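You operate a simulated robot arm through the tools that you are given. There is no shell and no other tool. Be economical: measure what you need, move in short steps, check, and stop when the job is done.

You are at the controls of a simulated robot arm. One attempt, no reset.

Task
Set the controls near the top of the steel bench. At the end: the adjuster of the silver block is turned to blue dot; the fixture lever is set to closed; the red tape from the top of the steel bench is in the bench drawer; the gauge slide is set to open; whatever was shut is shut again. Leave all else as you found it, and nothing knocked over (what rides in a drawer may roll over).
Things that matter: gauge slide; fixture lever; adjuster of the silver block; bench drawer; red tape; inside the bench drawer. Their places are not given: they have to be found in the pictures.

The check looks at the end state, three seconds after you hand in, the way a careful person would. Anything else that was tipped, shoved, dropped, spilled or broken makes it a failure.

Robot
A 6-joint arm with a two-finger parallel gripper, fixed in place. Base frame: the origin is at the foot of the arm, x ahead of it, y to its left, z up; the work surface is at about z = 0.88. Readings come in m, rad, newtons and seconds.
With the tool pointing down near the work surface it reaches from about 0.26 to 0.66 m from the base axis. Its first joint turns from -1.152 to 1.152 rad. Payload 2.9 kg.
The TCP is the grasp point between the finger pads, 0.03 m short of the fingertips. In the tool frame z runs along the fingers and y along their closing line. The gripper opens to 0.11 m. The fingers are 0.02 m wide and 0.01 m thick; the gripper's body (0.048 by 0.112 m) begins 0.055 m behind the TCP.
Orientation is told as [roll, pitch, yaw] about the base's x, y, z axes, in that order, counted from this pose: with the fingers straight down and closing along the base's y, the tool's x points along the base's -x, its y along +y and its z along -z.

Tools
- The arm moves only by the tool drive_tool. Its argument "motion" is a list of rows, each an object (a shift or turn left out is 0, a gripper value left out holds the last) with "grip": the finger opening in m, from 0 to 0.11; "xyz": the shift along the tool's x, y, z in units of 50 mm (1.0 is 50 mm), a list of three; "angular": the turn, a rotation vector about the tool's x, y, z in units of 5 degrees (1.0 is 5 degrees), a list of three. In form: [{"grip": grip, "xyz": [x, y, z], "angular": [rx, ry, rz]}, ...]. A call has 1 to 10 rows; each row shifts and turns the commanded pose from where the row before left it, along the tool's axes as they then stand. A call with a number of a shift or a turn outside -1 to 1 is refused whole. A row lasts 0.2 s, in which the tool goes at most 0.05 m and 0.15 rad; a call with a longer step from one row to the next is refused whole, and so is a gripper value outside its range. Where a pose cannot be reached the arm comes as near as it can. A force on the tool above 40 N (or 10 N above the force at the start of the call, whichever is more), or a blocked arm, ends the call early, and 0.2 s more pass. The fingers move at their own pace (about 0.108 m/s each) and stop on an object; they squeeze with about 22 N. The grip force told is the motor's: it shows also when the fingers shut on nothing. Time passes only in rows, and 0.2 s behind the last, so rows that do not move let the fingers close. The reply holds the time, the measured pose of the TCP, the force on the tool along the base axes, the opening and the grip force, in the units named above and with some noise.
- Cameras (640 x 400 px; columns grow to the right, rows downward): "scene" is fixed at [0.0792, 0.437, 1.3779]; the picture's right is [-0.74, -0.67, 0.00], its down [-0.41, 0.46, -0.79] and it looks along [0.53, -0.58, -0.62] (base axes); focal length 259 px, centre (320, 200). "wrist" rides on the gripper at [-0.036, 0, -0.057] in the tool frame; the picture's right is [0.00, -1.00, 0.00], its down [0.97, 0.00, -0.24] and it looks along [0.24, 0.00, 0.97] (tool axes); focal length 218 px, centre (320, 200).
- camera(camera): a new picture of that camera. It takes no simulated time.
- probe_pixels(camera, pixels): for up to 12 pixels [column, row] of the newest picture of that camera ("zoom" is the newest enlarged one), the place [x, y, z] in the base frame of the surface seen there, good to about 0.002 m. It takes no simulated time.
- enlarge(camera, box): a new picture of the part [left, top, right, bottom] of that camera's present view, enlarged. It takes no simulated time.
- job_done(): hands the job in; it is judged then, once.

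Work in short steps. Measure before you move; look again where a grasp or a placing could have gone wrong, and mend it. You have 80 turns and 54 pictures in all, those below and enlarged ones among them. Open the gripper and draw the arm clear of the work before you hand the job in, unless the task says otherwise.

The tools are called after "Request:" as a command line: name --argument value ..., lists and objects as JSON in quotes. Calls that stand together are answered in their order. drive_tool: Moves the arm, as the interface text tells. Its arguments: {"type":"object","properties":{"motion":{"type":"array"}},"required":["motion"]} The other tools are called the same way: camera (camera) takes a picture; probe_pixels (camera, pixels) gives the place of the surface under pixels of a picture; enlarge (camera, box) takes an enlarged picture of a part of a camera's view; job_done () hands the job in.

At the start:

```text
time_s: 0.0
tool_pos: [0.3584, -0.0891, 1.2153]
ee_rot: [-0.002, -0.001, 0.002]
contact_force: [0.2, 0.3, -0.5]
grip_width: 0.11
finger_force: 0.1
```

scene: 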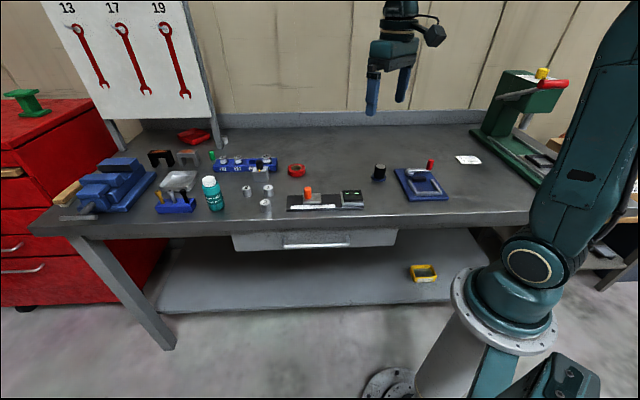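
wrist: 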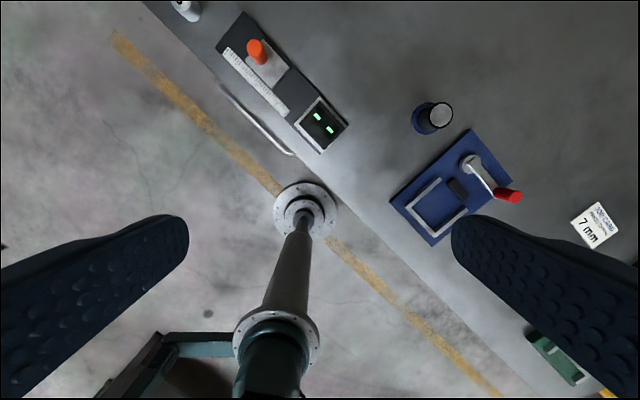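

I'll enlarge the middle of the bench, where the gauge with the orange knob (308,195), the blue fixture (425,183) and the black knob (379,172) are.

Request:
enlarge --camera "scene" --box '[270, 140, 490, 260]'

Request:
enlarge --camera "scene" --box '[130, 120, 330, 250]'

Request:
enlarge --camera "wrist" --box '[160, 0, 640, 260]'

```text
2.91 times, centred on (380, 200) of scene
```

zoom: 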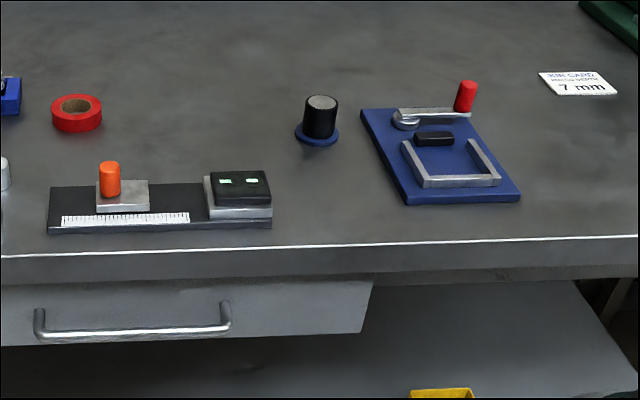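

```text
3.08 times, centred on (230, 185) of scene
```

zoom: 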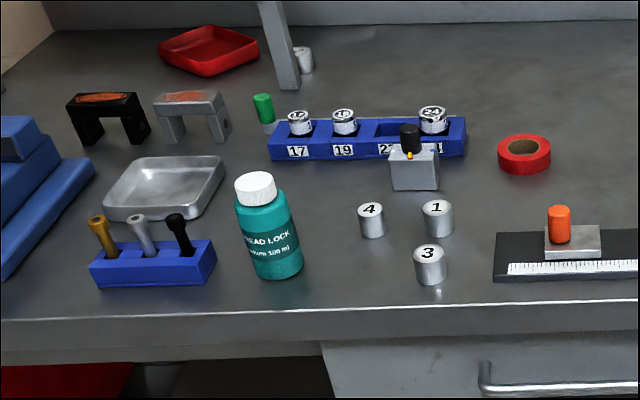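

```text
1.33 times, centred on (400, 130) of wrist
```

zoom: 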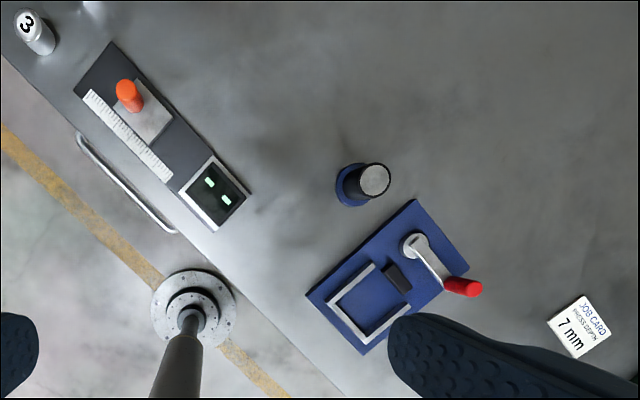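

I probe the main points: drawer handle ends, bench edge, tape, silver block, gauge parts, fixture pivot and lever knob.

Request:
probe_pixels --camera "scene" --pixels '[[285, 246], [349, 245], [270, 219], [489, 212], [296, 166], [261, 175], [263, 164], [308, 188], [409, 173], [430, 165], [315, 201], [355, 192]]'

Request:
probe_pixels --camera "wrist" --pixels '[[222, 86], [293, 154], [255, 48], [270, 62], [323, 122], [470, 163], [508, 195], [440, 115], [240, 16], [280, 105], [335, 180], [143, 0]]'

```text
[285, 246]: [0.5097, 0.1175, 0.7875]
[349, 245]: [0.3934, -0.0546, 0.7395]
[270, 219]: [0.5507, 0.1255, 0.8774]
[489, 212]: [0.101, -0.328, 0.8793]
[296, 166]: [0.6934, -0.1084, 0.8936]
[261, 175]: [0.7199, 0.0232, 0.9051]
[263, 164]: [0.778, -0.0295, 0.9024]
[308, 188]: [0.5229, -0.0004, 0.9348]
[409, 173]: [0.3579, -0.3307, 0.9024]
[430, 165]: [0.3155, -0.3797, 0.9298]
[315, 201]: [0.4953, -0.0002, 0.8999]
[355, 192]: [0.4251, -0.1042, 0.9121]
```

```text
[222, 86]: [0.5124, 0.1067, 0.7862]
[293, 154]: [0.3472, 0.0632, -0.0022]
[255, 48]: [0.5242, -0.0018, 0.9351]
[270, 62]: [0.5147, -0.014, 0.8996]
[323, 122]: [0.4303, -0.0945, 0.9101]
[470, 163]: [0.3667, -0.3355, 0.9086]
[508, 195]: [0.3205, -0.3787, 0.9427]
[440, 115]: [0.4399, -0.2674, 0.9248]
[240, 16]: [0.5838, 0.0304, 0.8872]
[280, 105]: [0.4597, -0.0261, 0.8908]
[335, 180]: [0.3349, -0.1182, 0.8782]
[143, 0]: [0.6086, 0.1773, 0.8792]
```

Bench edge runs along (0.707, 0.707), so it is turned 45° to the base. I move down over the fixture to look at its lever and markings.

Request:
drive_tool --motion '[{"xyz": [0, -0.9, 0.2]}, {"xyz": [0, -0.9, 0.3]}, {"xyz": [0, -0.8, 0.5]}, {"xyz": [0.4, 0, 0.8]}, {"xyz": [0, 0, 0]}]'

Request:
camera --camera "wrist"

Request:
enlarge --camera "scene" --box '[230, 140, 290, 190]'

```text
time_s: 1.2
tool_pos: [0.3401, -0.2189, 1.1222]
ee_rot: [0.001, -0.001, 0.0]
contact_force: [0.2, -0.1, 0.7]
grip_width: 0.11
finger_force: 0.0
```

```text
48 pictures are left
```

wrist: 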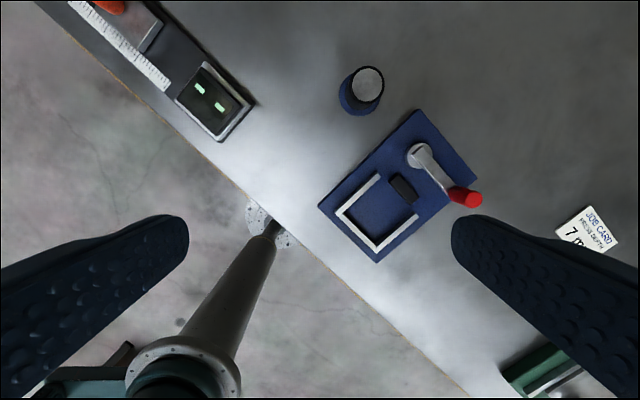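

```text
8.00 times, centred on (260, 165) of scene
```

zoom: 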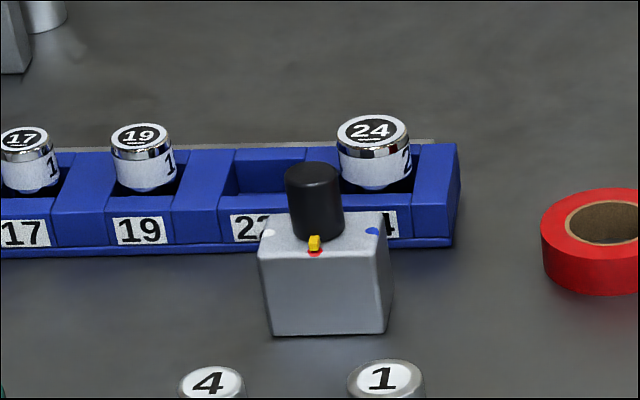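

The silver block's yellow pointer is at the red dot (zoom 315,250) and the blue dot is to the right (372,231). Now I look closer at the fixture.

Request:
enlarge --camera "wrist" --box '[300, 90, 500, 270]'

Request:
enlarge --camera "scene" --box '[385, 150, 455, 210]'

Request:
enlarge --camera "scene" --box '[280, 170, 370, 220]'

```text
2.22 times, centred on (400, 180) of wrist
```

zoom: 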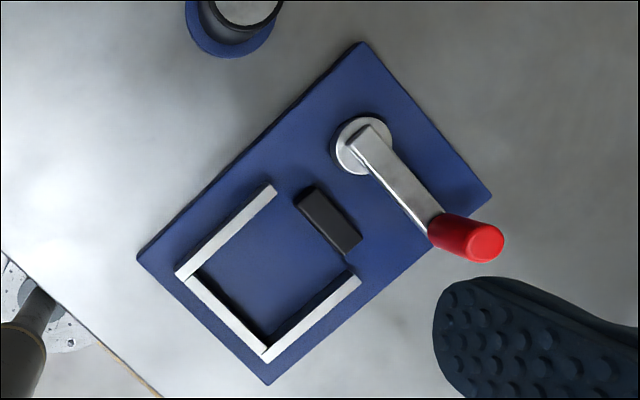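

```text
6.67 times, centred on (420, 180) of scene
```

zoom: 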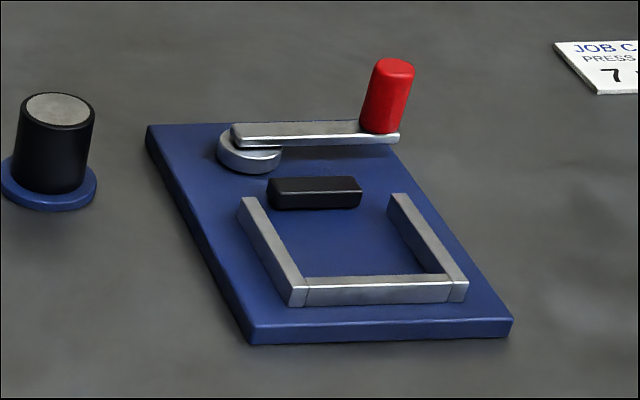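

```text
7.11 times, centred on (325, 195) of scene
```

zoom: 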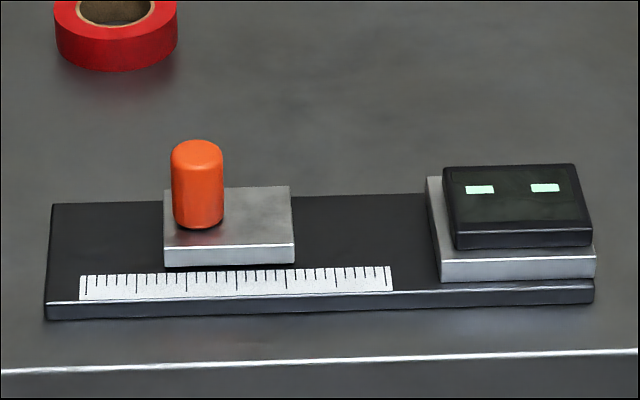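

I probe gauge points in the newest zoom, plus the lever, jaw and frame in the wrist picture.

Request:
probe_pixels --camera "zoom" --pixels '[[197, 150], [197, 190], [170, 192], [285, 190], [285, 237], [170, 245], [55, 210], [50, 295], [432, 185], [590, 285], [450, 180], [350, 210]]'

Request:
probe_pixels --camera "wrist" --pixels '[[474, 199], [415, 151], [436, 176], [461, 191], [395, 178], [412, 198], [361, 198], [379, 178], [405, 215], [417, 111], [320, 205], [376, 262]]'

```text
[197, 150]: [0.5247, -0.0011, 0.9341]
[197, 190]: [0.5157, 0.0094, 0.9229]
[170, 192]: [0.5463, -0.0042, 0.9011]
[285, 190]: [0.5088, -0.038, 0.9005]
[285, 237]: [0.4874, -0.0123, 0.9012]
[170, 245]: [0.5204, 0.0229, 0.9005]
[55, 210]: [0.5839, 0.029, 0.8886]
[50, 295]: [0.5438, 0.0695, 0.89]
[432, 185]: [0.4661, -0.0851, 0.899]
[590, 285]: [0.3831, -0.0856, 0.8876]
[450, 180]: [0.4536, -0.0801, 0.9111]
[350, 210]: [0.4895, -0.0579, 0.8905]
```

```text
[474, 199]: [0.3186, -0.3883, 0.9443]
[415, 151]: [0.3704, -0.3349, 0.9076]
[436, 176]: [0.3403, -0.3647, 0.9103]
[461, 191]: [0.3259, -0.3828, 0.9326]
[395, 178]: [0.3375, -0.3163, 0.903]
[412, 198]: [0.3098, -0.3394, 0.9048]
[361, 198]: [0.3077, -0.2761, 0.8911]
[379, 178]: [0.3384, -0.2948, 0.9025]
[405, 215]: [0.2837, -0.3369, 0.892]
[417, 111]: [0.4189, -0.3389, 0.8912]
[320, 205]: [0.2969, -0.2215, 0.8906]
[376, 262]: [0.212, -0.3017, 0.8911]
```

Lever knob is at about (0.3195, -0.3845), top 0.944, pivot (0.3695, -0.335). I move above the knob, then lower so the tips stay above the lever beam.

Request:
drive_tool --motion '[{"grip": 0.06, "xyz": [0.1, -0.8, 0.3]}, {"xyz": [0.1, -0.85, 0.3]}, {"xyz": [0.1, -0.85, 0.5]}, {"xyz": [0.11, -0.81, 0.5]}, {"xyz": [0, 0, 0.6]}, {"xyz": [0, 0, 0.4]}]'

Request:
camera --camera "wrist"

```text
time_s: 2.6
tool_pos: [0.3198, -0.3852, 0.9918]
ee_rot: [-0.001, 0.0, -0.002]
contact_force: [-0.1, -0.9, 1.1]
grip_width: 0.0599
finger_force: 0.1
```

```text
43 pictures are left
```

wrist: 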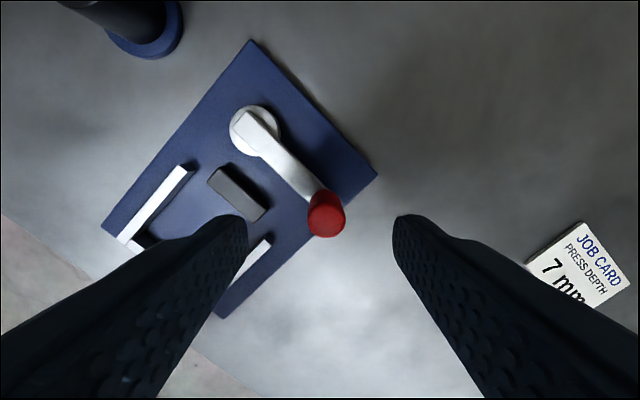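

Knob (325,205) is centred between the fingers. I lower 0.05, close on it, and try a small swing toward the front.

Request:
drive_tool --motion '[{"xyz": [0, 0, 0.5]}, {"xyz": [0, 0, 0.48]}, {"grip": 0.0}, {}, {}, {"xyz": [0.11, 0.14, 0]}, {"xyz": [0.11, 0.15, 0]}, {}]'

Request:
camera --camera "wrist"

```text
time_s: 3.9
tool_pos: [0.3173, -0.3892, 0.9462]
ee_rot: [-0.013, -0.005, -0.007]
contact_force: [6.6, -11.4, -7.6]
grip_width: 0.0196
finger_force: 45.7
stopped in row 6: the force on the tool passed its limit (the readings are from after the stop); the commanded pose is now the measured one
```

```text
42 pictures are left
```

wrist: 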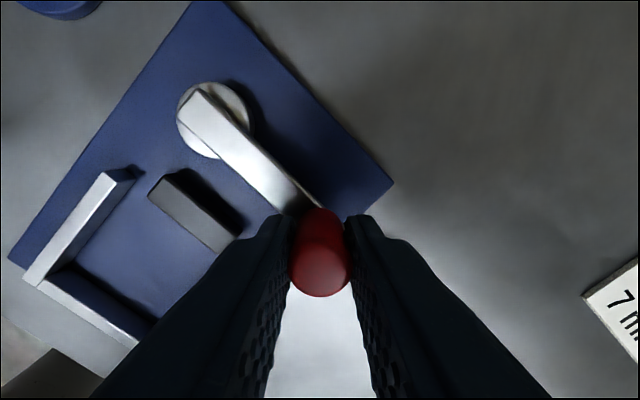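

It is blocked toward the front, so this is the end stop; I swing it toward the back along the arc in 15° steps.

Request:
drive_tool --motion '[{"xyz": [-0.15, -0.1, 0]}, {"xyz": [-0.16, -0.09, 0]}, {"xyz": [-0.17, -0.08, 0]}, {"xyz": [-0.18, -0.07, 0]}, {"xyz": [-0.19, -0.03, 0]}, {"xyz": [-0.19, -0.02, 0]}, {}]'

Request:
camera --camera "wrist"

```text
time_s: 5.5
tool_pos: [0.3704, -0.408, 0.9463]
ee_rot: [-0.01, -0.004, -0.003]
contact_force: [-1.1, -4.7, -13.6]
grip_width: 0.0193
finger_force: 44.6
```

```text
41 pictures are left
```

wrist: 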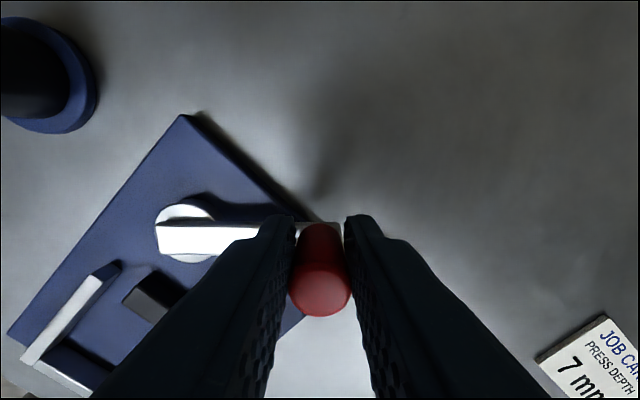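

The lever moves freely (now 270°). I continue the swing to about 315°.

Request:
drive_tool --motion '[{"xyz": [-0.19, 0.02, 0]}, {"xyz": [-0.19, 0.03, 0]}, {"xyz": [-0.18, 0.07, 0]}, {"xyz": [-0.17, 0.08, 0]}, {"xyz": [-0.16, 0.1, 0]}, {"xyz": [-0.15, 0.13, 0]}, {}]'

Request:
camera --camera "wrist"

```text
time_s: 7.1
tool_pos: [0.4204, -0.3859, 0.9476]
ee_rot: [-0.011, -0.002, -0.007]
contact_force: [0.3, -1.0, 0.4]
grip_width: 0.0002
finger_force: 37.5
```

```text
40 pictures are left
```

wrist: 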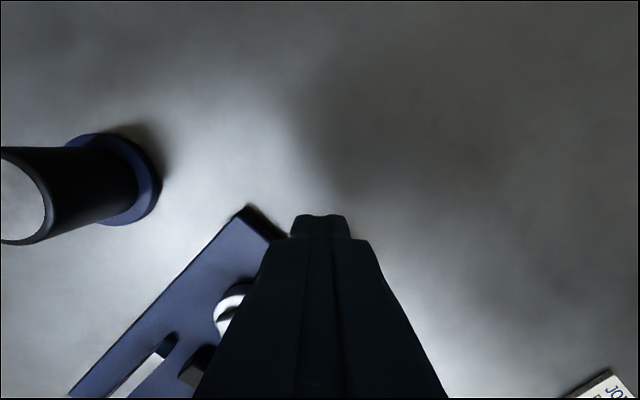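

The fingers closed on nothing, so the knob slipped out somewhere. I rise and look.

Request:
drive_tool --motion '[{"xyz": [0, 0, -0.9]}, {"xyz": [0.6, 0.3, -0.8]}, {"grip": 0.06, "xyz": [0.6, 0.4, 0]}]'

Request:
camera --camera "wrist"

Request:
enlarge --camera "scene" --box '[385, 150, 455, 210]'

```text
refused: row 2 steps farther than a row can; nothing moved
```

```text
39 pictures are left
```

wrist: 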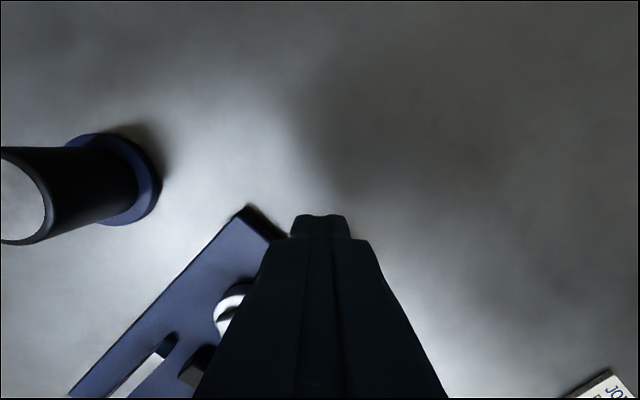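

```text
6.67 times, centred on (420, 180) of scene
```

zoom: 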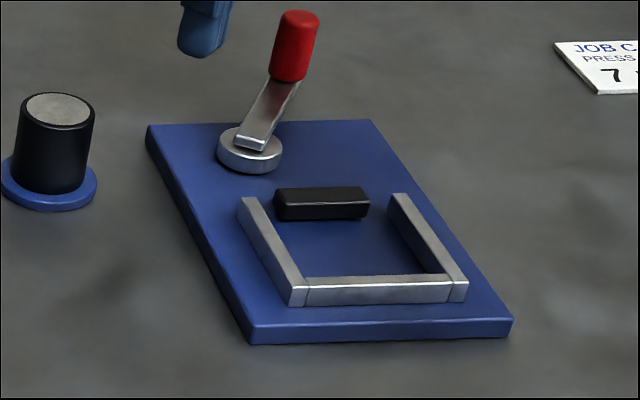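

The jaw moved toward the frame, so this is the closing direction. I probe the knob's present place and the beam.

Request:
probe_pixels --camera "zoom" --pixels '[[300, 15], [295, 50], [270, 110], [250, 135]]'

Request:
drive_tool --motion '[{"xyz": [0, 0, -0.9]}, {"xyz": [0.6, 0.3, -0.6]}, {"grip": 0.06, "xyz": [0.6, 0.4, 0]}]'

Request:
camera --camera "wrist"

```text
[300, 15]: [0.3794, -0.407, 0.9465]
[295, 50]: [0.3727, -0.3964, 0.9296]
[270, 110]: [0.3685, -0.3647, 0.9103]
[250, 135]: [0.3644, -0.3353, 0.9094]
```

```text
time_s: 7.9
tool_pos: [0.362, -0.3459, 1.0203]
ee_rot: [-0.01, -0.003, -0.008]
contact_force: [-0.2, 0.4, -0.2]
grip_width: 0.06
finger_force: 0.2
```

```text
37 pictures are left
```

wrist: 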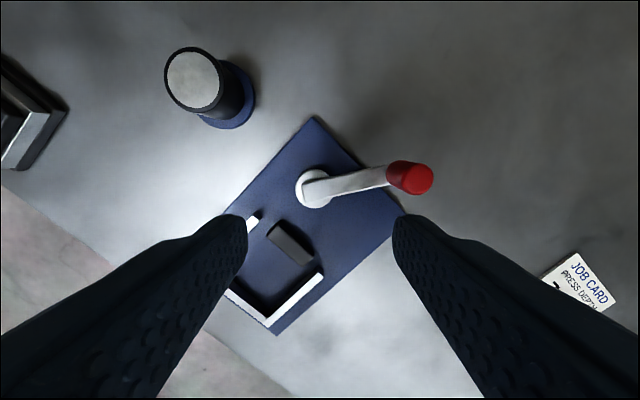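

Lever is at about 277°, knob near (0.378, -0.405). I'll turn the gripper by -60° yaw so it closes along the swing, above the knob.

Request:
drive_tool --motion '[{"xyz": [-0.16, -0.6, 0], "angular": [0, 0, 1]}, {"angular": [0, 0, 1]}, {"angular": [0, 0, 1]}, {"angular": [0, 0, 1]}, {"angular": [0, 0, 1]}, {"angular": [0, 0, 1]}, {"angular": [0, 0, 1]}, {"angular": [0, 0, 1]}, {"angular": [0, 0, 1]}, {"angular": [0, 0, 1]}]'

Request:
drive_tool --motion '[{"angular": [0, 0, 1]}, {"angular": [0, 0, 1]}, {}]'

```text
time_s: 10.1
tool_pos: [0.3676, -0.3803, 1.0221]
ee_rot: [-0.002, -0.012, -0.88]
contact_force: [-0.1, 0.2, -0.1]
grip_width: 0.06
finger_force: 0.0
```

```text
time_s: 10.9
tool_pos: [0.3683, -0.3814, 1.0221]
ee_rot: [-0.002, -0.009, -1.056]
contact_force: [0.3, 0.3, 0.0]
grip_width: 0.0601
finger_force: 0.1
```

I line up over the knob and lower, then close.

Request:
drive_tool --motion '[{"xyz": [-0.5, -0.07, 0]}, {"xyz": [0, 0, 0.7]}, {"xyz": [0, 0, 0.8]}, {"grip": 0.0}, {}, {}]'

Request:
camera --camera "wrist"

```text
time_s: 12.3
tool_pos: [0.3787, -0.4048, 0.947]
ee_rot: [-0.002, -0.011, -1.054]
contact_force: [1.3, -2.5, -3.1]
grip_width: 0.0194
finger_force: 44.5
```

```text
36 pictures are left
```

wrist: 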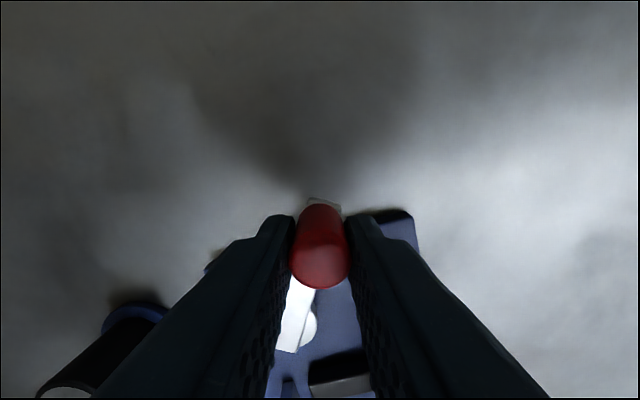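

Gripped (0.0194 wide). I swing it on in 5° steps, turning with the lever, about 35°.

Request:
drive_tool --motion '[{"xyz": [-0.039, 0.117, 0], "angular": [0, 0, -1]}, {"xyz": [-0.039, 0.117, 0], "angular": [0, 0, -1]}, {"xyz": [-0.039, 0.117, 0], "angular": [0, 0, -1]}, {"xyz": [-0.039, 0.117, 0], "angular": [0, 0, -1]}, {"xyz": [-0.039, 0.117, 0], "angular": [0, 0, -1]}, {"xyz": [-0.039, 0.117, 0], "angular": [0, 0, -1]}, {"xyz": [-0.039, 0.117, 0], "angular": [0, 0, -1]}, {}]'

Request:
enlarge --camera "scene" --box '[385, 150, 455, 210]'

```text
time_s: 12.8
tool_pos: [0.3803, -0.404, 0.9465]
ee_rot: [-0.01, 0.001, -0.945]
contact_force: [-10.9, 0.0, 5.0]
grip_width: 0.0195
finger_force: 45.1
stopped in row 2: the force on the tool passed its limit (the readings are from after the stop); the commanded pose is now the measured one
```

```text
6.67 times, centred on (420, 180) of scene
```

zoom: 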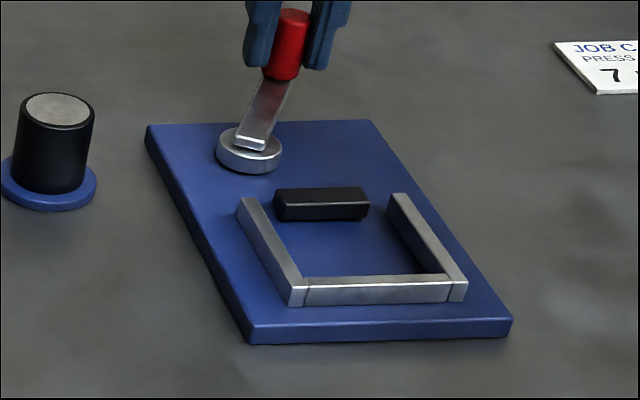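

It meets a hard stop at about 280° with the jaw pushed toward the frame, so that is closed. I release and rise.

Request:
drive_tool --motion '[{"grip": 0.06}, {}, {"xyz": [0, 0, -0.9]}, {"xyz": [0, 0, -0.9]}, {"xyz": [0, 0, -0.9], "angular": [0, 0, -1]}, {"angular": [0, 0, -1]}, {"angular": [0, 0, -1]}]'

Request:
enlarge --camera "scene" --box '[385, 150, 455, 210]'

```text
time_s: 14.4
tool_pos: [0.3827, -0.4044, 1.0826]
ee_rot: [-0.009, 0.002, -0.677]
contact_force: [0.0, 0.3, -0.4]
grip_width: 0.06
finger_force: 0.0
```

```text
6.67 times, centred on (420, 180) of scene
```

zoom: 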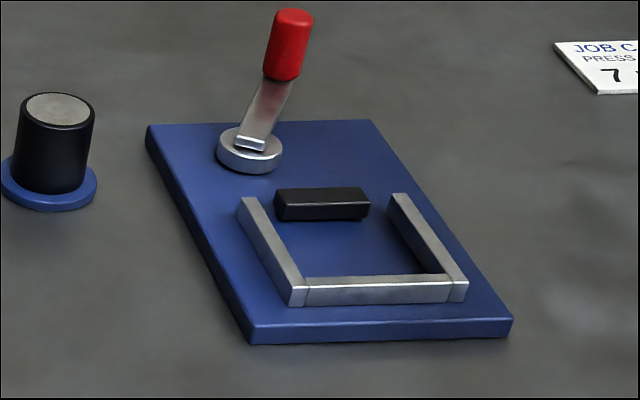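

Lever rests at its stop. Next the gauge: I turn to yaw -45° (closing along the slide) and travel toward the orange knob.

Request:
drive_tool --motion '[{"angular": [0, 0, 1]}, {"angular": [0, 0, 0.24]}, {"xyz": [0.37, 0.77, 0]}, {"xyz": [0.37, 0.77, 0]}, {"xyz": [0.37, 0.77, 0]}, {"xyz": [0.37, 0.77, 0]}, {"xyz": [0.37, 0.77, 0]}, {"xyz": [0.37, 0.77, 0]}, {"xyz": [0.37, 0.77, 0]}, {}]'

Request:
camera --camera "wrist"

```text
time_s: 16.6
tool_pos: [0.4829, -0.1218, 1.0793]
ee_rot: [-0.011, 0.001, -0.787]
contact_force: [0.3, -0.5, 0.2]
grip_width: 0.0601
finger_force: 0.1
```

```text
33 pictures are left
```

wrist: 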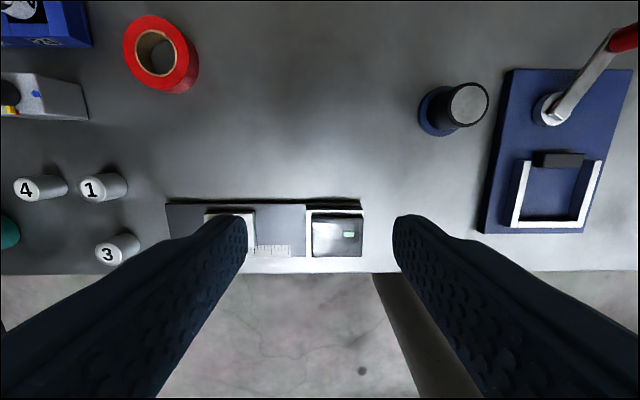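

I go above the orange knob and down to 0.99 to check the alignment.

Request:
drive_tool --motion '[{"xyz": [0.4, 0.77, 0]}, {"xyz": [0.4, 0.77, 0]}, {"xyz": [0.37, 0.76, 0]}, {"xyz": [0, 0, 0.9]}, {"xyz": [0, 0, 0.9]}, {}]'

Request:
camera --camera "wrist"

```text
time_s: 18.0
tool_pos: [0.5195, 0.0022, 0.9909]
ee_rot: [-0.009, 0.002, -0.788]
contact_force: [0.1, 0.0, 0.4]
grip_width: 0.0598
finger_force: 0.1
```

```text
32 pictures are left
```

wrist: 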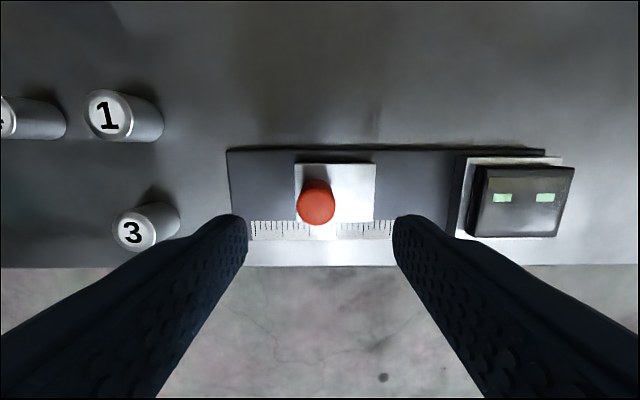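

Knob (316,202) is between the fingers. I probe bushing 3's position, lower and grip.

Request:
probe_pixels --camera "wrist" --pixels '[[130, 232], [175, 225], [316, 202], [345, 190], [515, 197], [229, 180]]'

Request:
drive_tool --motion '[{"xyz": [0, 0, 0.55]}, {"xyz": [0, 0, 0.52]}, {"grip": 0.0}, {}, {}]'

```text
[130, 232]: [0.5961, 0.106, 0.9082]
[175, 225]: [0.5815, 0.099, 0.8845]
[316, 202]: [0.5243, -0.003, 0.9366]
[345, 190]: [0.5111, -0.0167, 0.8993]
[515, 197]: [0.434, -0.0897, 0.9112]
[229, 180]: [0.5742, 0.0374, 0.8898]
```

```text
time_s: 19.2
tool_pos: [0.5193, -0.001, 0.9369]
ee_rot: [-0.009, 0.001, -0.787]
contact_force: [-0.5, -0.4, -5.6]
grip_width: 0.0214
finger_force: 44.2
```

Gripped; now I draw it away from the readout block (+tool y) in small steps, watching for the stop.

Request:
drive_tool --motion '[{"xyz": [0, 0.12, 0]}, {"xyz": [0, 0.12, 0]}, {"xyz": [0, 0.12, 0]}, {"xyz": [0, 0.12, 0]}, {"xyz": [0, 0.12, 0]}, {"xyz": [0, 0.12, 0]}, {"xyz": [0, 0.12, 0]}]'

Request:
camera --camera "scene"

```text
time_s: 19.8
tool_pos: [0.5223, 0.0023, 0.9354]
ee_rot: [-0.029, 0.01, -0.802]
contact_force: [-12.5, -5.2, 7.2]
grip_width: 0.022
finger_force: 44.2
stopped in row 3: the force on the tool passed its limit (the readings are from after the stop); the commanded pose is now the measured one
```

```text
31 pictures are left
```

scene: 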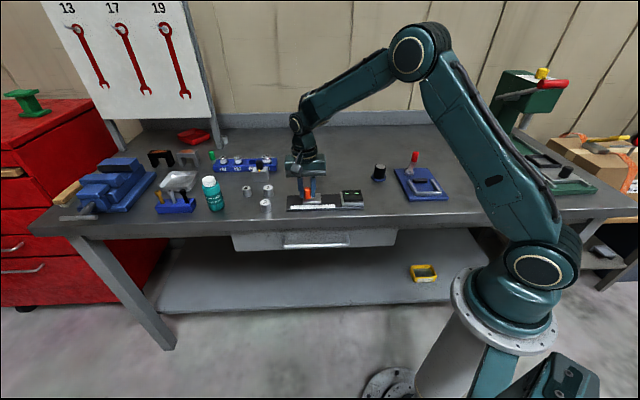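

Blocked to the left, so it starts at that end stop; the other position must be toward the readout. I pull it the other way.

Request:
drive_tool --motion '[{"xyz": [0, -0.12, 0]}, {"xyz": [0, -0.14, 0]}, {"xyz": [0, -0.14, 0]}, {"xyz": [0, -0.14, 0]}, {"xyz": [0, -0.14, 0]}, {"xyz": [0, -0.14, 0]}, {"xyz": [0, -0.14, 0]}, {"xyz": [0, -0.14, 0]}]'

Request:
enlarge --camera "scene" --box '[280, 170, 370, 220]'

```text
time_s: 21.7
tool_pos: [0.487, -0.0325, 0.9373]
ee_rot: [-0.013, 0.005, -0.79]
contact_force: [7.3, 3.0, -7.5]
grip_width: 0.0216
finger_force: 45.3
stopped in row 8: the force on the tool passed its limit (the readings are from after the stop); the commanded pose is now the measured one
```

```text
7.11 times, centred on (325, 195) of scene
```

zoom: 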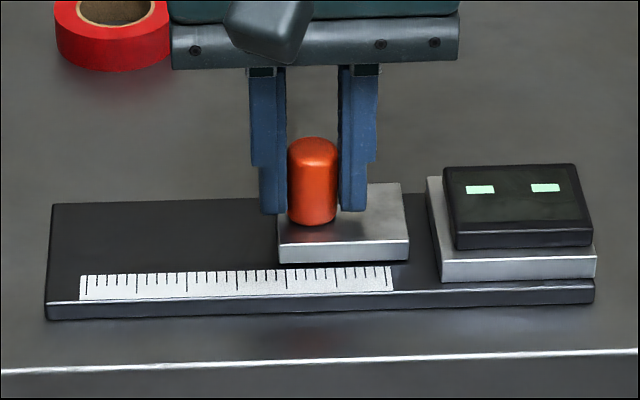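

It stopped about 46 mm along. I push slightly more to confirm it's at the end stop.

Request:
drive_tool --motion '[{"xyz": [0, -0.1, 0]}, {"xyz": [0, -0.1, 0]}, {"xyz": [0, -0.1, 0]}]'

Request:
drive_tool --motion '[{"grip": 0.05}, {}, {"xyz": [0, 0, -0.9]}, {"xyz": [0, 0, -0.9]}, {"xyz": [0, 0, -0.9]}]'

Request:
camera --camera "wrist"

```text
time_s: 22.1
tool_pos: [0.488, -0.0323, 0.938]
ee_rot: [-0.001, -0.003, -0.779]
contact_force: [8.5, 3.0, -9.2]
grip_width: 0.0213
finger_force: 45.0
stopped in row 2: the force on the tool passed its limit (the readings are from after the stop); the commanded pose is now the measured one
```

```text
time_s: 23.3
tool_pos: [0.4854, -0.0291, 1.0739]
ee_rot: [-0.005, 0.0, -0.78]
contact_force: [-0.5, 0.1, 0.4]
grip_width: 0.05
finger_force: 0.2
```

```text
29 pictures are left
```

wrist: 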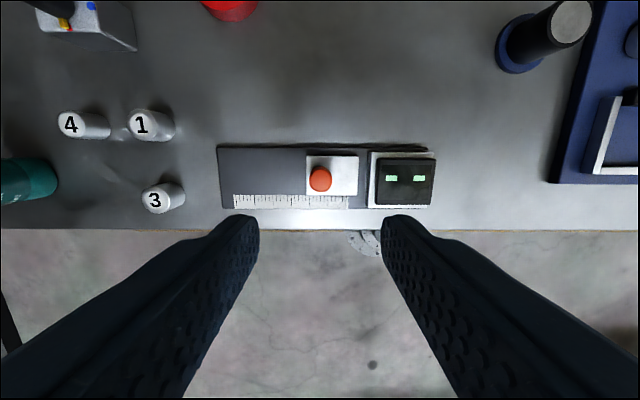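

Both stops confirmed. Now I move over toward the silver block to measure its knob, pointer and dots.

Request:
drive_tool --motion '[{"xyz": [-0.3, 0.78, 0]}, {"xyz": [-0.3, 0.78, 0]}, {"xyz": [-0.3, 0.77, 0]}, {}]'

Request:
camera --camera "wrist"

Request:
enlarge --camera "wrist" --box '[150, 0, 450, 160]'

```text
time_s: 24.3
tool_pos: [0.5994, 0.02, 1.0745]
ee_rot: [-0.005, -0.001, -0.782]
contact_force: [-0.2, 0.7, 0.3]
grip_width: 0.0502
finger_force: 0.0
```

```text
28 pictures are left
```

wrist: 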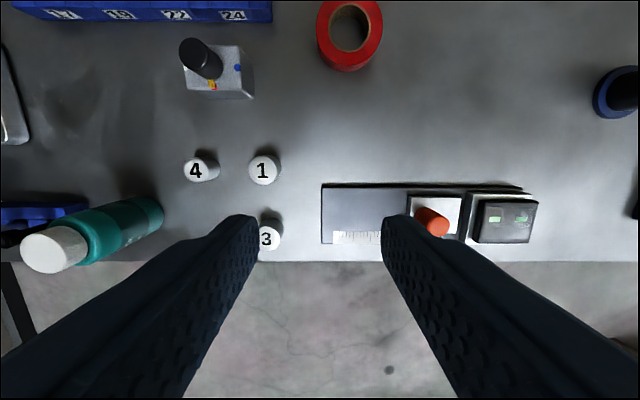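

```text
2.13 times, centred on (300, 80) of wrist
```

zoom: 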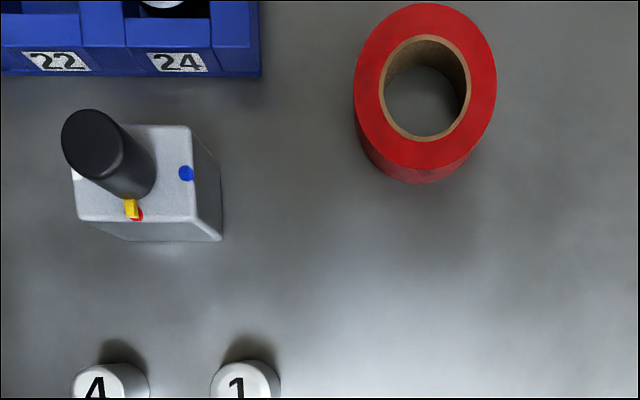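

I probe the adjuster knob, pointer, dots, block corners and tape.

Request:
probe_pixels --camera "zoom" --pixels '[[90, 142], [130, 208], [138, 218], [186, 173], [80, 176], [190, 132], [82, 214], [192, 214], [426, 20], [426, 160], [368, 85], [484, 85]]'

Request:
probe_pixels --camera "wrist" --pixels '[[205, 73], [222, 70], [268, 10], [200, 20], [200, 170], [265, 170], [217, 68]]'

```text
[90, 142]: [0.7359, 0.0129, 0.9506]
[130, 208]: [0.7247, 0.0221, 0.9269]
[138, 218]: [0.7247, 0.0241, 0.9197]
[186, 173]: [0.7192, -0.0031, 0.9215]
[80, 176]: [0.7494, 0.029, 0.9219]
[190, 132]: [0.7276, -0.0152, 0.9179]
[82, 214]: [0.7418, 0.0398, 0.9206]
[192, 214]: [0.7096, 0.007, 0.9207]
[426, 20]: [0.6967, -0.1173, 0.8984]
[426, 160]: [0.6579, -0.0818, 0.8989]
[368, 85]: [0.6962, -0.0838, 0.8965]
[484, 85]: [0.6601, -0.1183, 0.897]
```

```text
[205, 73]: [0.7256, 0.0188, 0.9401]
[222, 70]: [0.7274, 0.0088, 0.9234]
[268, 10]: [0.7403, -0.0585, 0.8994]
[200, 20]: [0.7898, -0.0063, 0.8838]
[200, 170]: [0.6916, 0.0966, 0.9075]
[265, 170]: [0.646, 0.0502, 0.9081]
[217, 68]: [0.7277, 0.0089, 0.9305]
```

Knob axis is about (0.735, 0.013), top 0.951; pointer at 135° must go to 225° (a +90° turn seen from above). It's beyond vertical reach, so I set yaw -25° and tilt the fingers 30° outward.

Request:
drive_tool --motion '[{"angular": [0, 0, -1]}, {"angular": [0, 0, -1]}, {"angular": [0, 0, -1]}, {"angular": [0, 0, -1]}, {"angular": [0, -1, 0]}, {"angular": [0, -1, 0]}, {"angular": [0, -1, 0]}, {"angular": [0, -1, 0]}, {"angular": [0, -1, 0]}, {"angular": [0, -1, 0]}]'

Request:
drive_tool --motion '[{}]'

```text
time_s: 26.5
tool_pos: [0.6007, 0.0185, 1.0733]
ee_rot: [-0.005, -0.524, -0.43]
contact_force: [-0.9, -0.2, 0.3]
grip_width: 0.0498
finger_force: 0.0
```

```text
time_s: 26.9
tool_pos: [0.6016, 0.0189, 1.0731]
ee_rot: [-0.005, -0.523, -0.43]
contact_force: [-1.1, 0.6, 0.5]
grip_width: 0.0501
finger_force: 0.1
```

I move above the adjuster with the tilted gripper and look.

Request:
drive_tool --motion '[{"xyz": [-0.5, 0.333, 0.697]}, {"xyz": [-0.5, 0.333, 0.697]}, {"xyz": [-0.5, 0.333, 0.697]}, {}]'

Request:
camera --camera "wrist"

```text
time_s: 27.9
tool_pos: [0.7257, 0.0131, 1.0198]
ee_rot: [-0.006, -0.521, -0.429]
contact_force: [-0.4, 0.7, -0.3]
grip_width: 0.0501
finger_force: 0.1
```

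```text
26 pictures are left
```

wrist: 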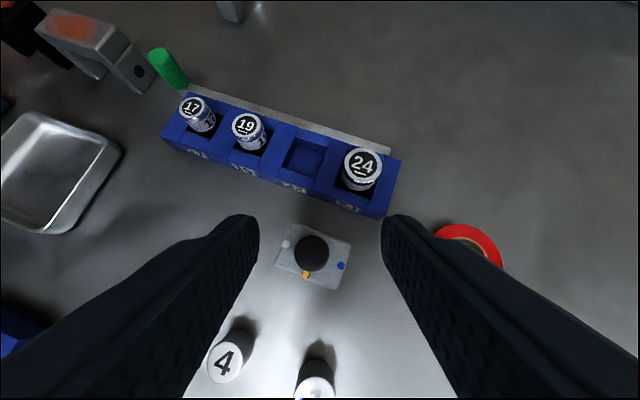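

Well lined up: the knob (312,252) sits between the fingers. I lower vertically and close on it.

Request:
drive_tool --motion '[{"xyz": [0.31, 0.04, 0.59]}, {"xyz": [0.31, 0.036, 0.58]}, {}, {"grip": 0.0}, {}, {}]'

Request:
camera --camera "wrist"

```text
time_s: 29.3
tool_pos: [0.7309, 0.0172, 0.9535]
ee_rot: [-0.005, -0.522, -0.431]
contact_force: [0.4, -0.5, 1.6]
grip_width: 0.0209
finger_force: 22.3
```

```text
25 pictures are left
```

wrist: 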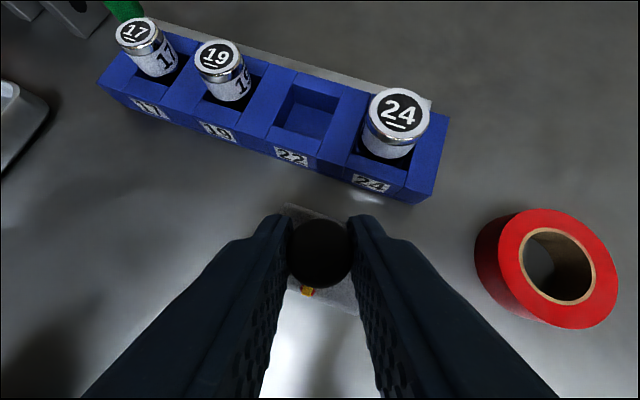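

Gripped (0.021). I turn about the vertical by +45° in 5° rows.

Request:
drive_tool --motion '[{"xyz": [0, -0.011, 0], "angular": [-0.5, 0, -0.866]}, {"xyz": [0, -0.011, 0], "angular": [-0.5, 0, -0.866]}, {"xyz": [0, -0.011, 0], "angular": [-0.5, 0, -0.866]}, {"xyz": [0, -0.011, 0], "angular": [-0.5, 0, -0.866]}, {"xyz": [0, -0.011, 0], "angular": [-0.5, 0, -0.866]}, {"xyz": [0, -0.011, 0], "angular": [-0.5, 0, -0.866]}, {"xyz": [0, -0.011, 0], "angular": [-0.5, 0, -0.866]}, {"xyz": [0, -0.011, 0], "angular": [-0.5, 0, -0.866]}, {"xyz": [0, -0.011, 0], "angular": [-0.5, 0, -0.866]}, {}]'

Request:
enlarge --camera "wrist" --box '[240, 190, 400, 290]'

```text
time_s: 31.5
tool_pos: [0.7305, 0.0129, 0.9528]
ee_rot: [0.0, -0.52, 0.357]
contact_force: [0.6, -0.1, -0.1]
grip_width: 0.0211
finger_force: 21.4
```

```text
4.00 times, centred on (320, 240) of wrist
```

zoom: 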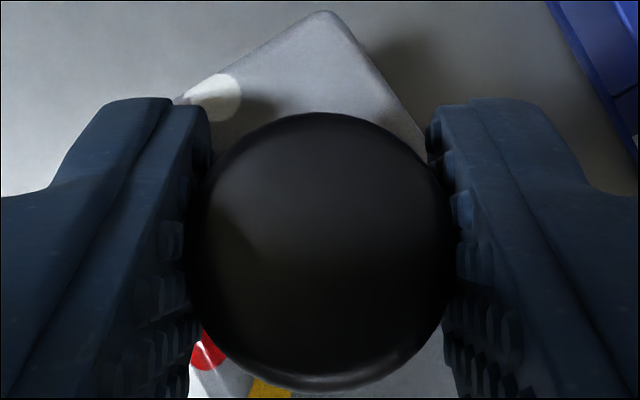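

The pointer moved with the knob. I open, turn back 45° around the knob, and grip again.

Request:
drive_tool --motion '[{"grip": 0.06}, {"xyz": [0, 0.011, 0], "angular": [0.5, 0, 0.866]}, {"xyz": [0, 0.011, 0], "angular": [0.5, 0, 0.866]}, {"xyz": [0, 0.011, 0], "angular": [0.5, 0, 0.866]}, {"xyz": [0, 0.011, 0], "angular": [0.5, 0, 0.866]}, {"xyz": [0, 0.011, 0], "angular": [0.5, 0, 0.866]}, {"xyz": [0, 0.011, 0], "angular": [0.5, 0, 0.866]}, {"xyz": [0, 0.011, 0], "angular": [0.5, 0, 0.866]}, {"xyz": [0, 0.011, 0], "angular": [0.5, 0, 0.866]}, {"xyz": [0, 0.011, 0], "angular": [0.5, 0, 0.866]}]'

Request:
enlarge --camera "wrist" --box '[220, 190, 420, 315]'

```text
time_s: 33.7
tool_pos: [0.73, 0.0183, 0.9536]
ee_rot: [-0.006, -0.52, -0.432]
contact_force: [-0.4, 0.1, -0.6]
grip_width: 0.0598
finger_force: 0.0
```

```text
3.20 times, centred on (320, 252) of wrist
```

zoom: 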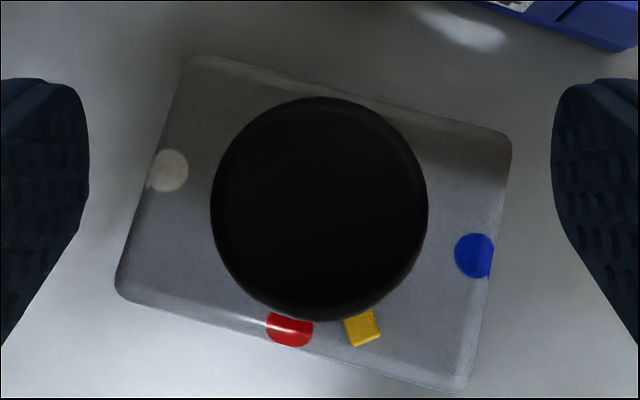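

The pointer seems turned by less than 45°, so I probe it.

Request:
probe_pixels --camera "zoom" --pixels '[[362, 328], [370, 342], [290, 332], [474, 256], [168, 170], [320, 140]]'

```text
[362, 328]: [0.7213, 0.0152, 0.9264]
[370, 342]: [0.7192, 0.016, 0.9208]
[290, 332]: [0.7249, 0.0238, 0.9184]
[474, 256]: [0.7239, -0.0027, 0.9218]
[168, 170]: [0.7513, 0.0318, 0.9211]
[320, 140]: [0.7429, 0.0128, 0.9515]
```

Pointer is now at about 173-176°; I grip again and then turn +50°.

Request:
drive_tool --motion '[{"grip": 0.0}, {}, {}]'

Request:
drive_tool --motion '[{"xyz": [0, -0.011, 0], "angular": [-0.5, 0, -0.866]}, {"xyz": [0, -0.011, 0], "angular": [-0.5, 0, -0.866]}, {"xyz": [0, -0.011, 0], "angular": [-0.5, 0, -0.866]}, {"xyz": [0, -0.011, 0], "angular": [-0.5, 0, -0.866]}, {"xyz": [0, -0.011, 0], "angular": [-0.5, 0, -0.866]}, {"xyz": [0, -0.011, 0], "angular": [-0.5, 0, -0.866]}, {"xyz": [0, -0.011, 0], "angular": [-0.5, 0, -0.866]}, {"xyz": [0, -0.011, 0], "angular": [-0.5, 0, -0.866]}, {"xyz": [0, -0.011, 0], "angular": [-0.5, 0, -0.866]}, {"xyz": [0, -0.011, 0], "angular": [-0.5, 0, -0.866]}]'

Request:
drive_tool --motion '[{"grip": 0.06}, {}, {}]'

Request:
enlarge --camera "wrist" --box '[220, 190, 420, 315]'

```text
time_s: 34.5
tool_pos: [0.7312, 0.0168, 0.9535]
ee_rot: [-0.005, -0.523, -0.43]
contact_force: [0.1, 1.4, -0.4]
grip_width: 0.0212
finger_force: 21.8
```

```text
time_s: 36.7
tool_pos: [0.7316, 0.012, 0.9541]
ee_rot: [-0.005, -0.52, 0.444]
contact_force: [4.2, 0.9, 8.7]
grip_width: 0.021
finger_force: 22.1
```

```text
time_s: 37.5
tool_pos: [0.7326, 0.0119, 0.9525]
ee_rot: [-0.002, -0.518, 0.44]
contact_force: [-3.1, -2.4, 9.9]
grip_width: 0.0591
finger_force: 0.2
```

```text
3.20 times, centred on (320, 252) of wrist
```

zoom: 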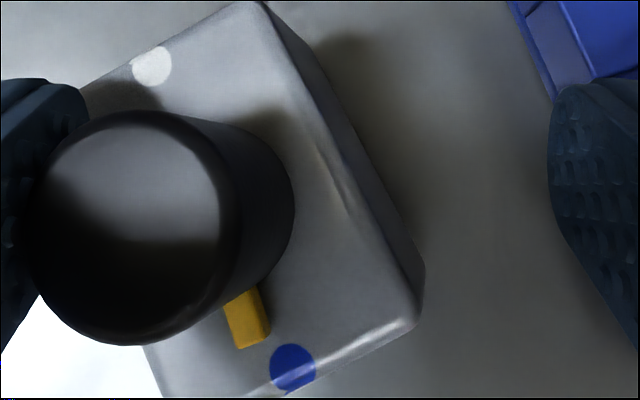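

The knob looks displaced to the left in view and there is a 10 N force; I check from the scene camera.

Request:
enlarge --camera "scene" --box '[220, 130, 320, 200]'

```text
5.71 times, centred on (270, 165) of scene
```

zoom: 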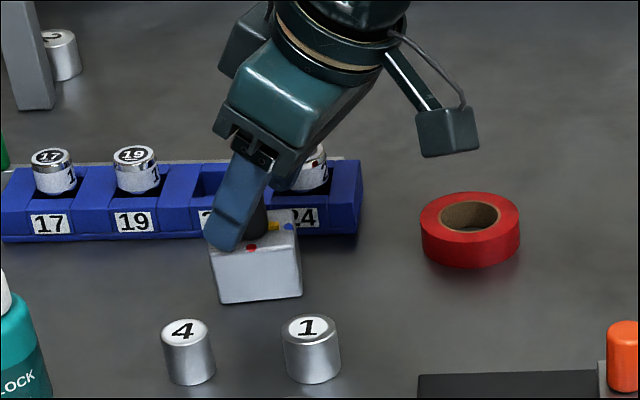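

The left finger seems to be pressing on the block's edge and tipping it slightly. I raise a few millimetres straight up and look again.

Request:
drive_tool --motion '[{"xyz": [-0.03, 0, -0.052]}, {"xyz": [-0.03, 0, -0.052]}, {}]'

Request:
enlarge --camera "scene" --box '[220, 130, 320, 200]'

Request:
enlarge --camera "wrist" --box '[220, 190, 420, 315]'

```text
time_s: 38.3
tool_pos: [0.7301, 0.0128, 0.9578]
ee_rot: [-0.002, -0.517, 0.441]
contact_force: [-0.4, 0.5, 0.1]
grip_width: 0.06
finger_force: 0.2
```

```text
5.71 times, centred on (270, 165) of scene
```

zoom: 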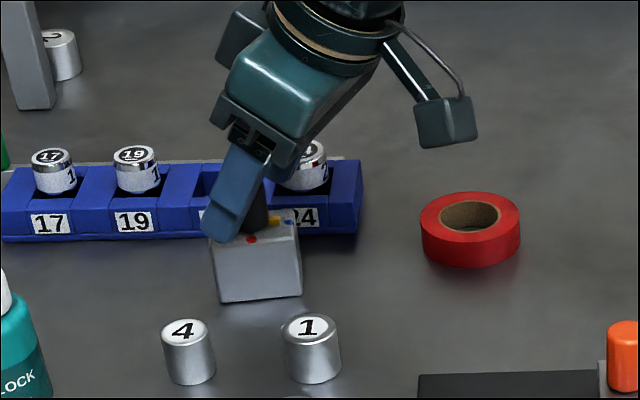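

```text
3.20 times, centred on (320, 252) of wrist
```

zoom: 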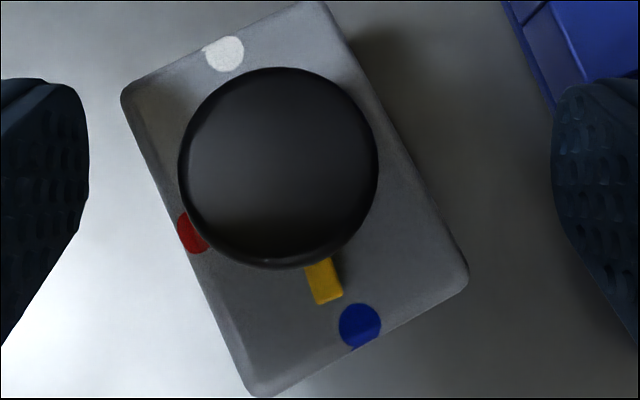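

The block settled flat again. I rise clear and measure the pointer, dots and block corners.

Request:
drive_tool --motion '[{"xyz": [-0.4, 0, -0.69]}, {"xyz": [-0.1, 0, -0.18]}, {}]'

Request:
enlarge --camera "wrist" --box '[240, 190, 400, 290]'

Request:
probe_pixels --camera "zoom" --pixels '[[320, 200]]'

```text
time_s: 39.1
tool_pos: [0.7308, 0.0116, 1.0116]
ee_rot: [-0.002, -0.518, 0.443]
contact_force: [-0.5, -0.2, 0.2]
grip_width: 0.0598
finger_force: 0.0
```

```text
4.00 times, centred on (320, 240) of wrist
```

zoom: 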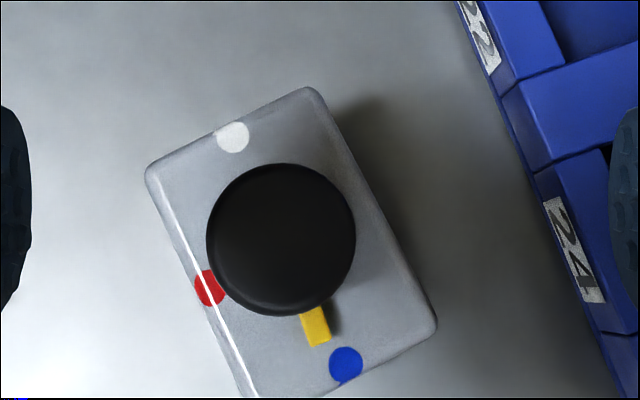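

```text
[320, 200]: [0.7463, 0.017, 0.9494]
```

Request:
probe_pixels --camera "zoom" --pixels '[[280, 237], [314, 322], [317, 338], [346, 364], [232, 137], [209, 289], [152, 172], [312, 92], [432, 325], [522, 140]]'

```text
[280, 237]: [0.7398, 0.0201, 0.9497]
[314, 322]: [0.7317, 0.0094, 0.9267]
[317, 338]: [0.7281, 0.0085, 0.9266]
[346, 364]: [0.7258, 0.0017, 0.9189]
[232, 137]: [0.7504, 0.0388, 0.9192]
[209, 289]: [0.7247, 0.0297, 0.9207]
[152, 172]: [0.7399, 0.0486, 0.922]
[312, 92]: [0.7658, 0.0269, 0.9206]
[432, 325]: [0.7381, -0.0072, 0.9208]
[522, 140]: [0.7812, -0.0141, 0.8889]
```

The pointer is about 8° short of blue, and the block has been nudged about 6 mm and some degrees. I grip the knob again, a bit higher, and turn 9° more, then open modestly.

Request:
drive_tool --motion '[{"grip": 0.045, "xyz": [0.24, 0.04, 0.5]}, {"xyz": [0.23, 0.042, 0.49]}, {}, {"grip": 0.0}, {}, {"xyz": [0, -0.01, 0], "angular": [-0.45, 0, -0.78]}, {"xyz": [0, -0.01, 0], "angular": [-0.45, 0, -0.78]}, {}]'

Request:
drive_tool --motion '[{"grip": 0.045}, {}, {"xyz": [-0.2, 0, -0.35]}, {"xyz": [-0.3, 0, -0.52]}, {}]'

Request:
enlarge --camera "wrist" --box '[240, 190, 400, 290]'

```text
time_s: 40.9
tool_pos: [0.7332, 0.0172, 0.9557]
ee_rot: [-0.002, -0.522, 0.601]
contact_force: [1.5, 0.7, 2.3]
grip_width: 0.0212
finger_force: 21.4
```

```text
time_s: 42.1
tool_pos: [0.7353, 0.0142, 1.0018]
ee_rot: [-0.002, -0.519, 0.599]
contact_force: [0.1, -0.2, -0.5]
grip_width: 0.0451
finger_force: 0.0
```

```text
4.00 times, centred on (320, 240) of wrist
```

zoom: 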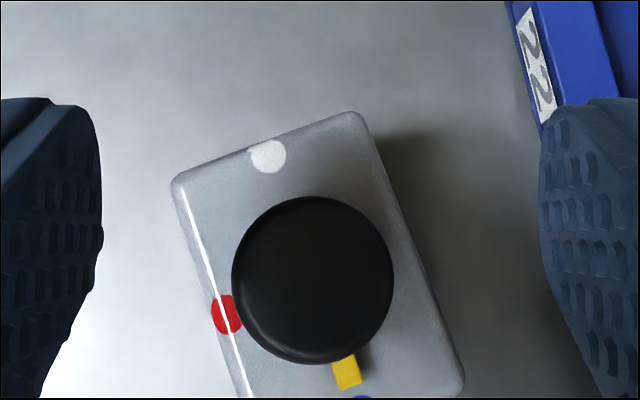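

I turn the tool to yaw -45° (closing along the block's long side) to inspect, and prepare to square the block back into place.

Request:
drive_tool --motion '[{"grip": 0.09, "angular": [0.5, 0, 0.866]}, {"angular": [0.5, 0, 0.866]}, {"angular": [0.5, 0, 0.866]}, {"angular": [0.5, 0, 0.866]}, {"angular": [0.5, 0, 0.866]}, {"angular": [0.5, 0, 0.866]}, {"angular": [0.5, 0, 0.866]}, {"angular": [0.5, 0, 0.866]}, {"angular": [0.5, 0, 0.866]}, {"angular": [0.5, 0, 0.866]}]'

Request:
drive_tool --motion '[{"angular": [0.5, 0, 0.866]}, {"angular": [0.5, 0, 0.866]}, {"angular": [0.5, 0, 0.866]}, {"angular": [0.5, 0, 0.866]}, {"angular": [0.5, 0, 0.866]}, {"angular": [0.43, 0, 0.744]}, {"xyz": [-0.2, 0, -0.346]}, {}]'

Request:
enlarge --camera "wrist" --box '[220, 190, 420, 315]'

```text
time_s: 44.3
tool_pos: [0.7367, 0.0178, 1.0049]
ee_rot: [-0.006, -0.52, -0.275]
contact_force: [-0.4, 0.2, -0.6]
grip_width: 0.0902
finger_force: 0.1
```

```text
time_s: 46.1
tool_pos: [0.7067, 0.0323, 0.9997]
ee_rot: [-0.001, -0.522, -0.785]
contact_force: [-0.4, 0.0, 0.3]
grip_width: 0.0899
finger_force: 0.0
out of reach, approached as far as the arm can: row 4, 5, 6, 7
```

```text
3.20 times, centred on (320, 252) of wrist
```

zoom: 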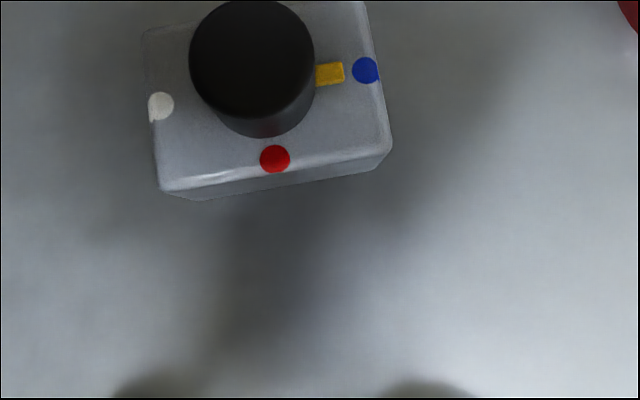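

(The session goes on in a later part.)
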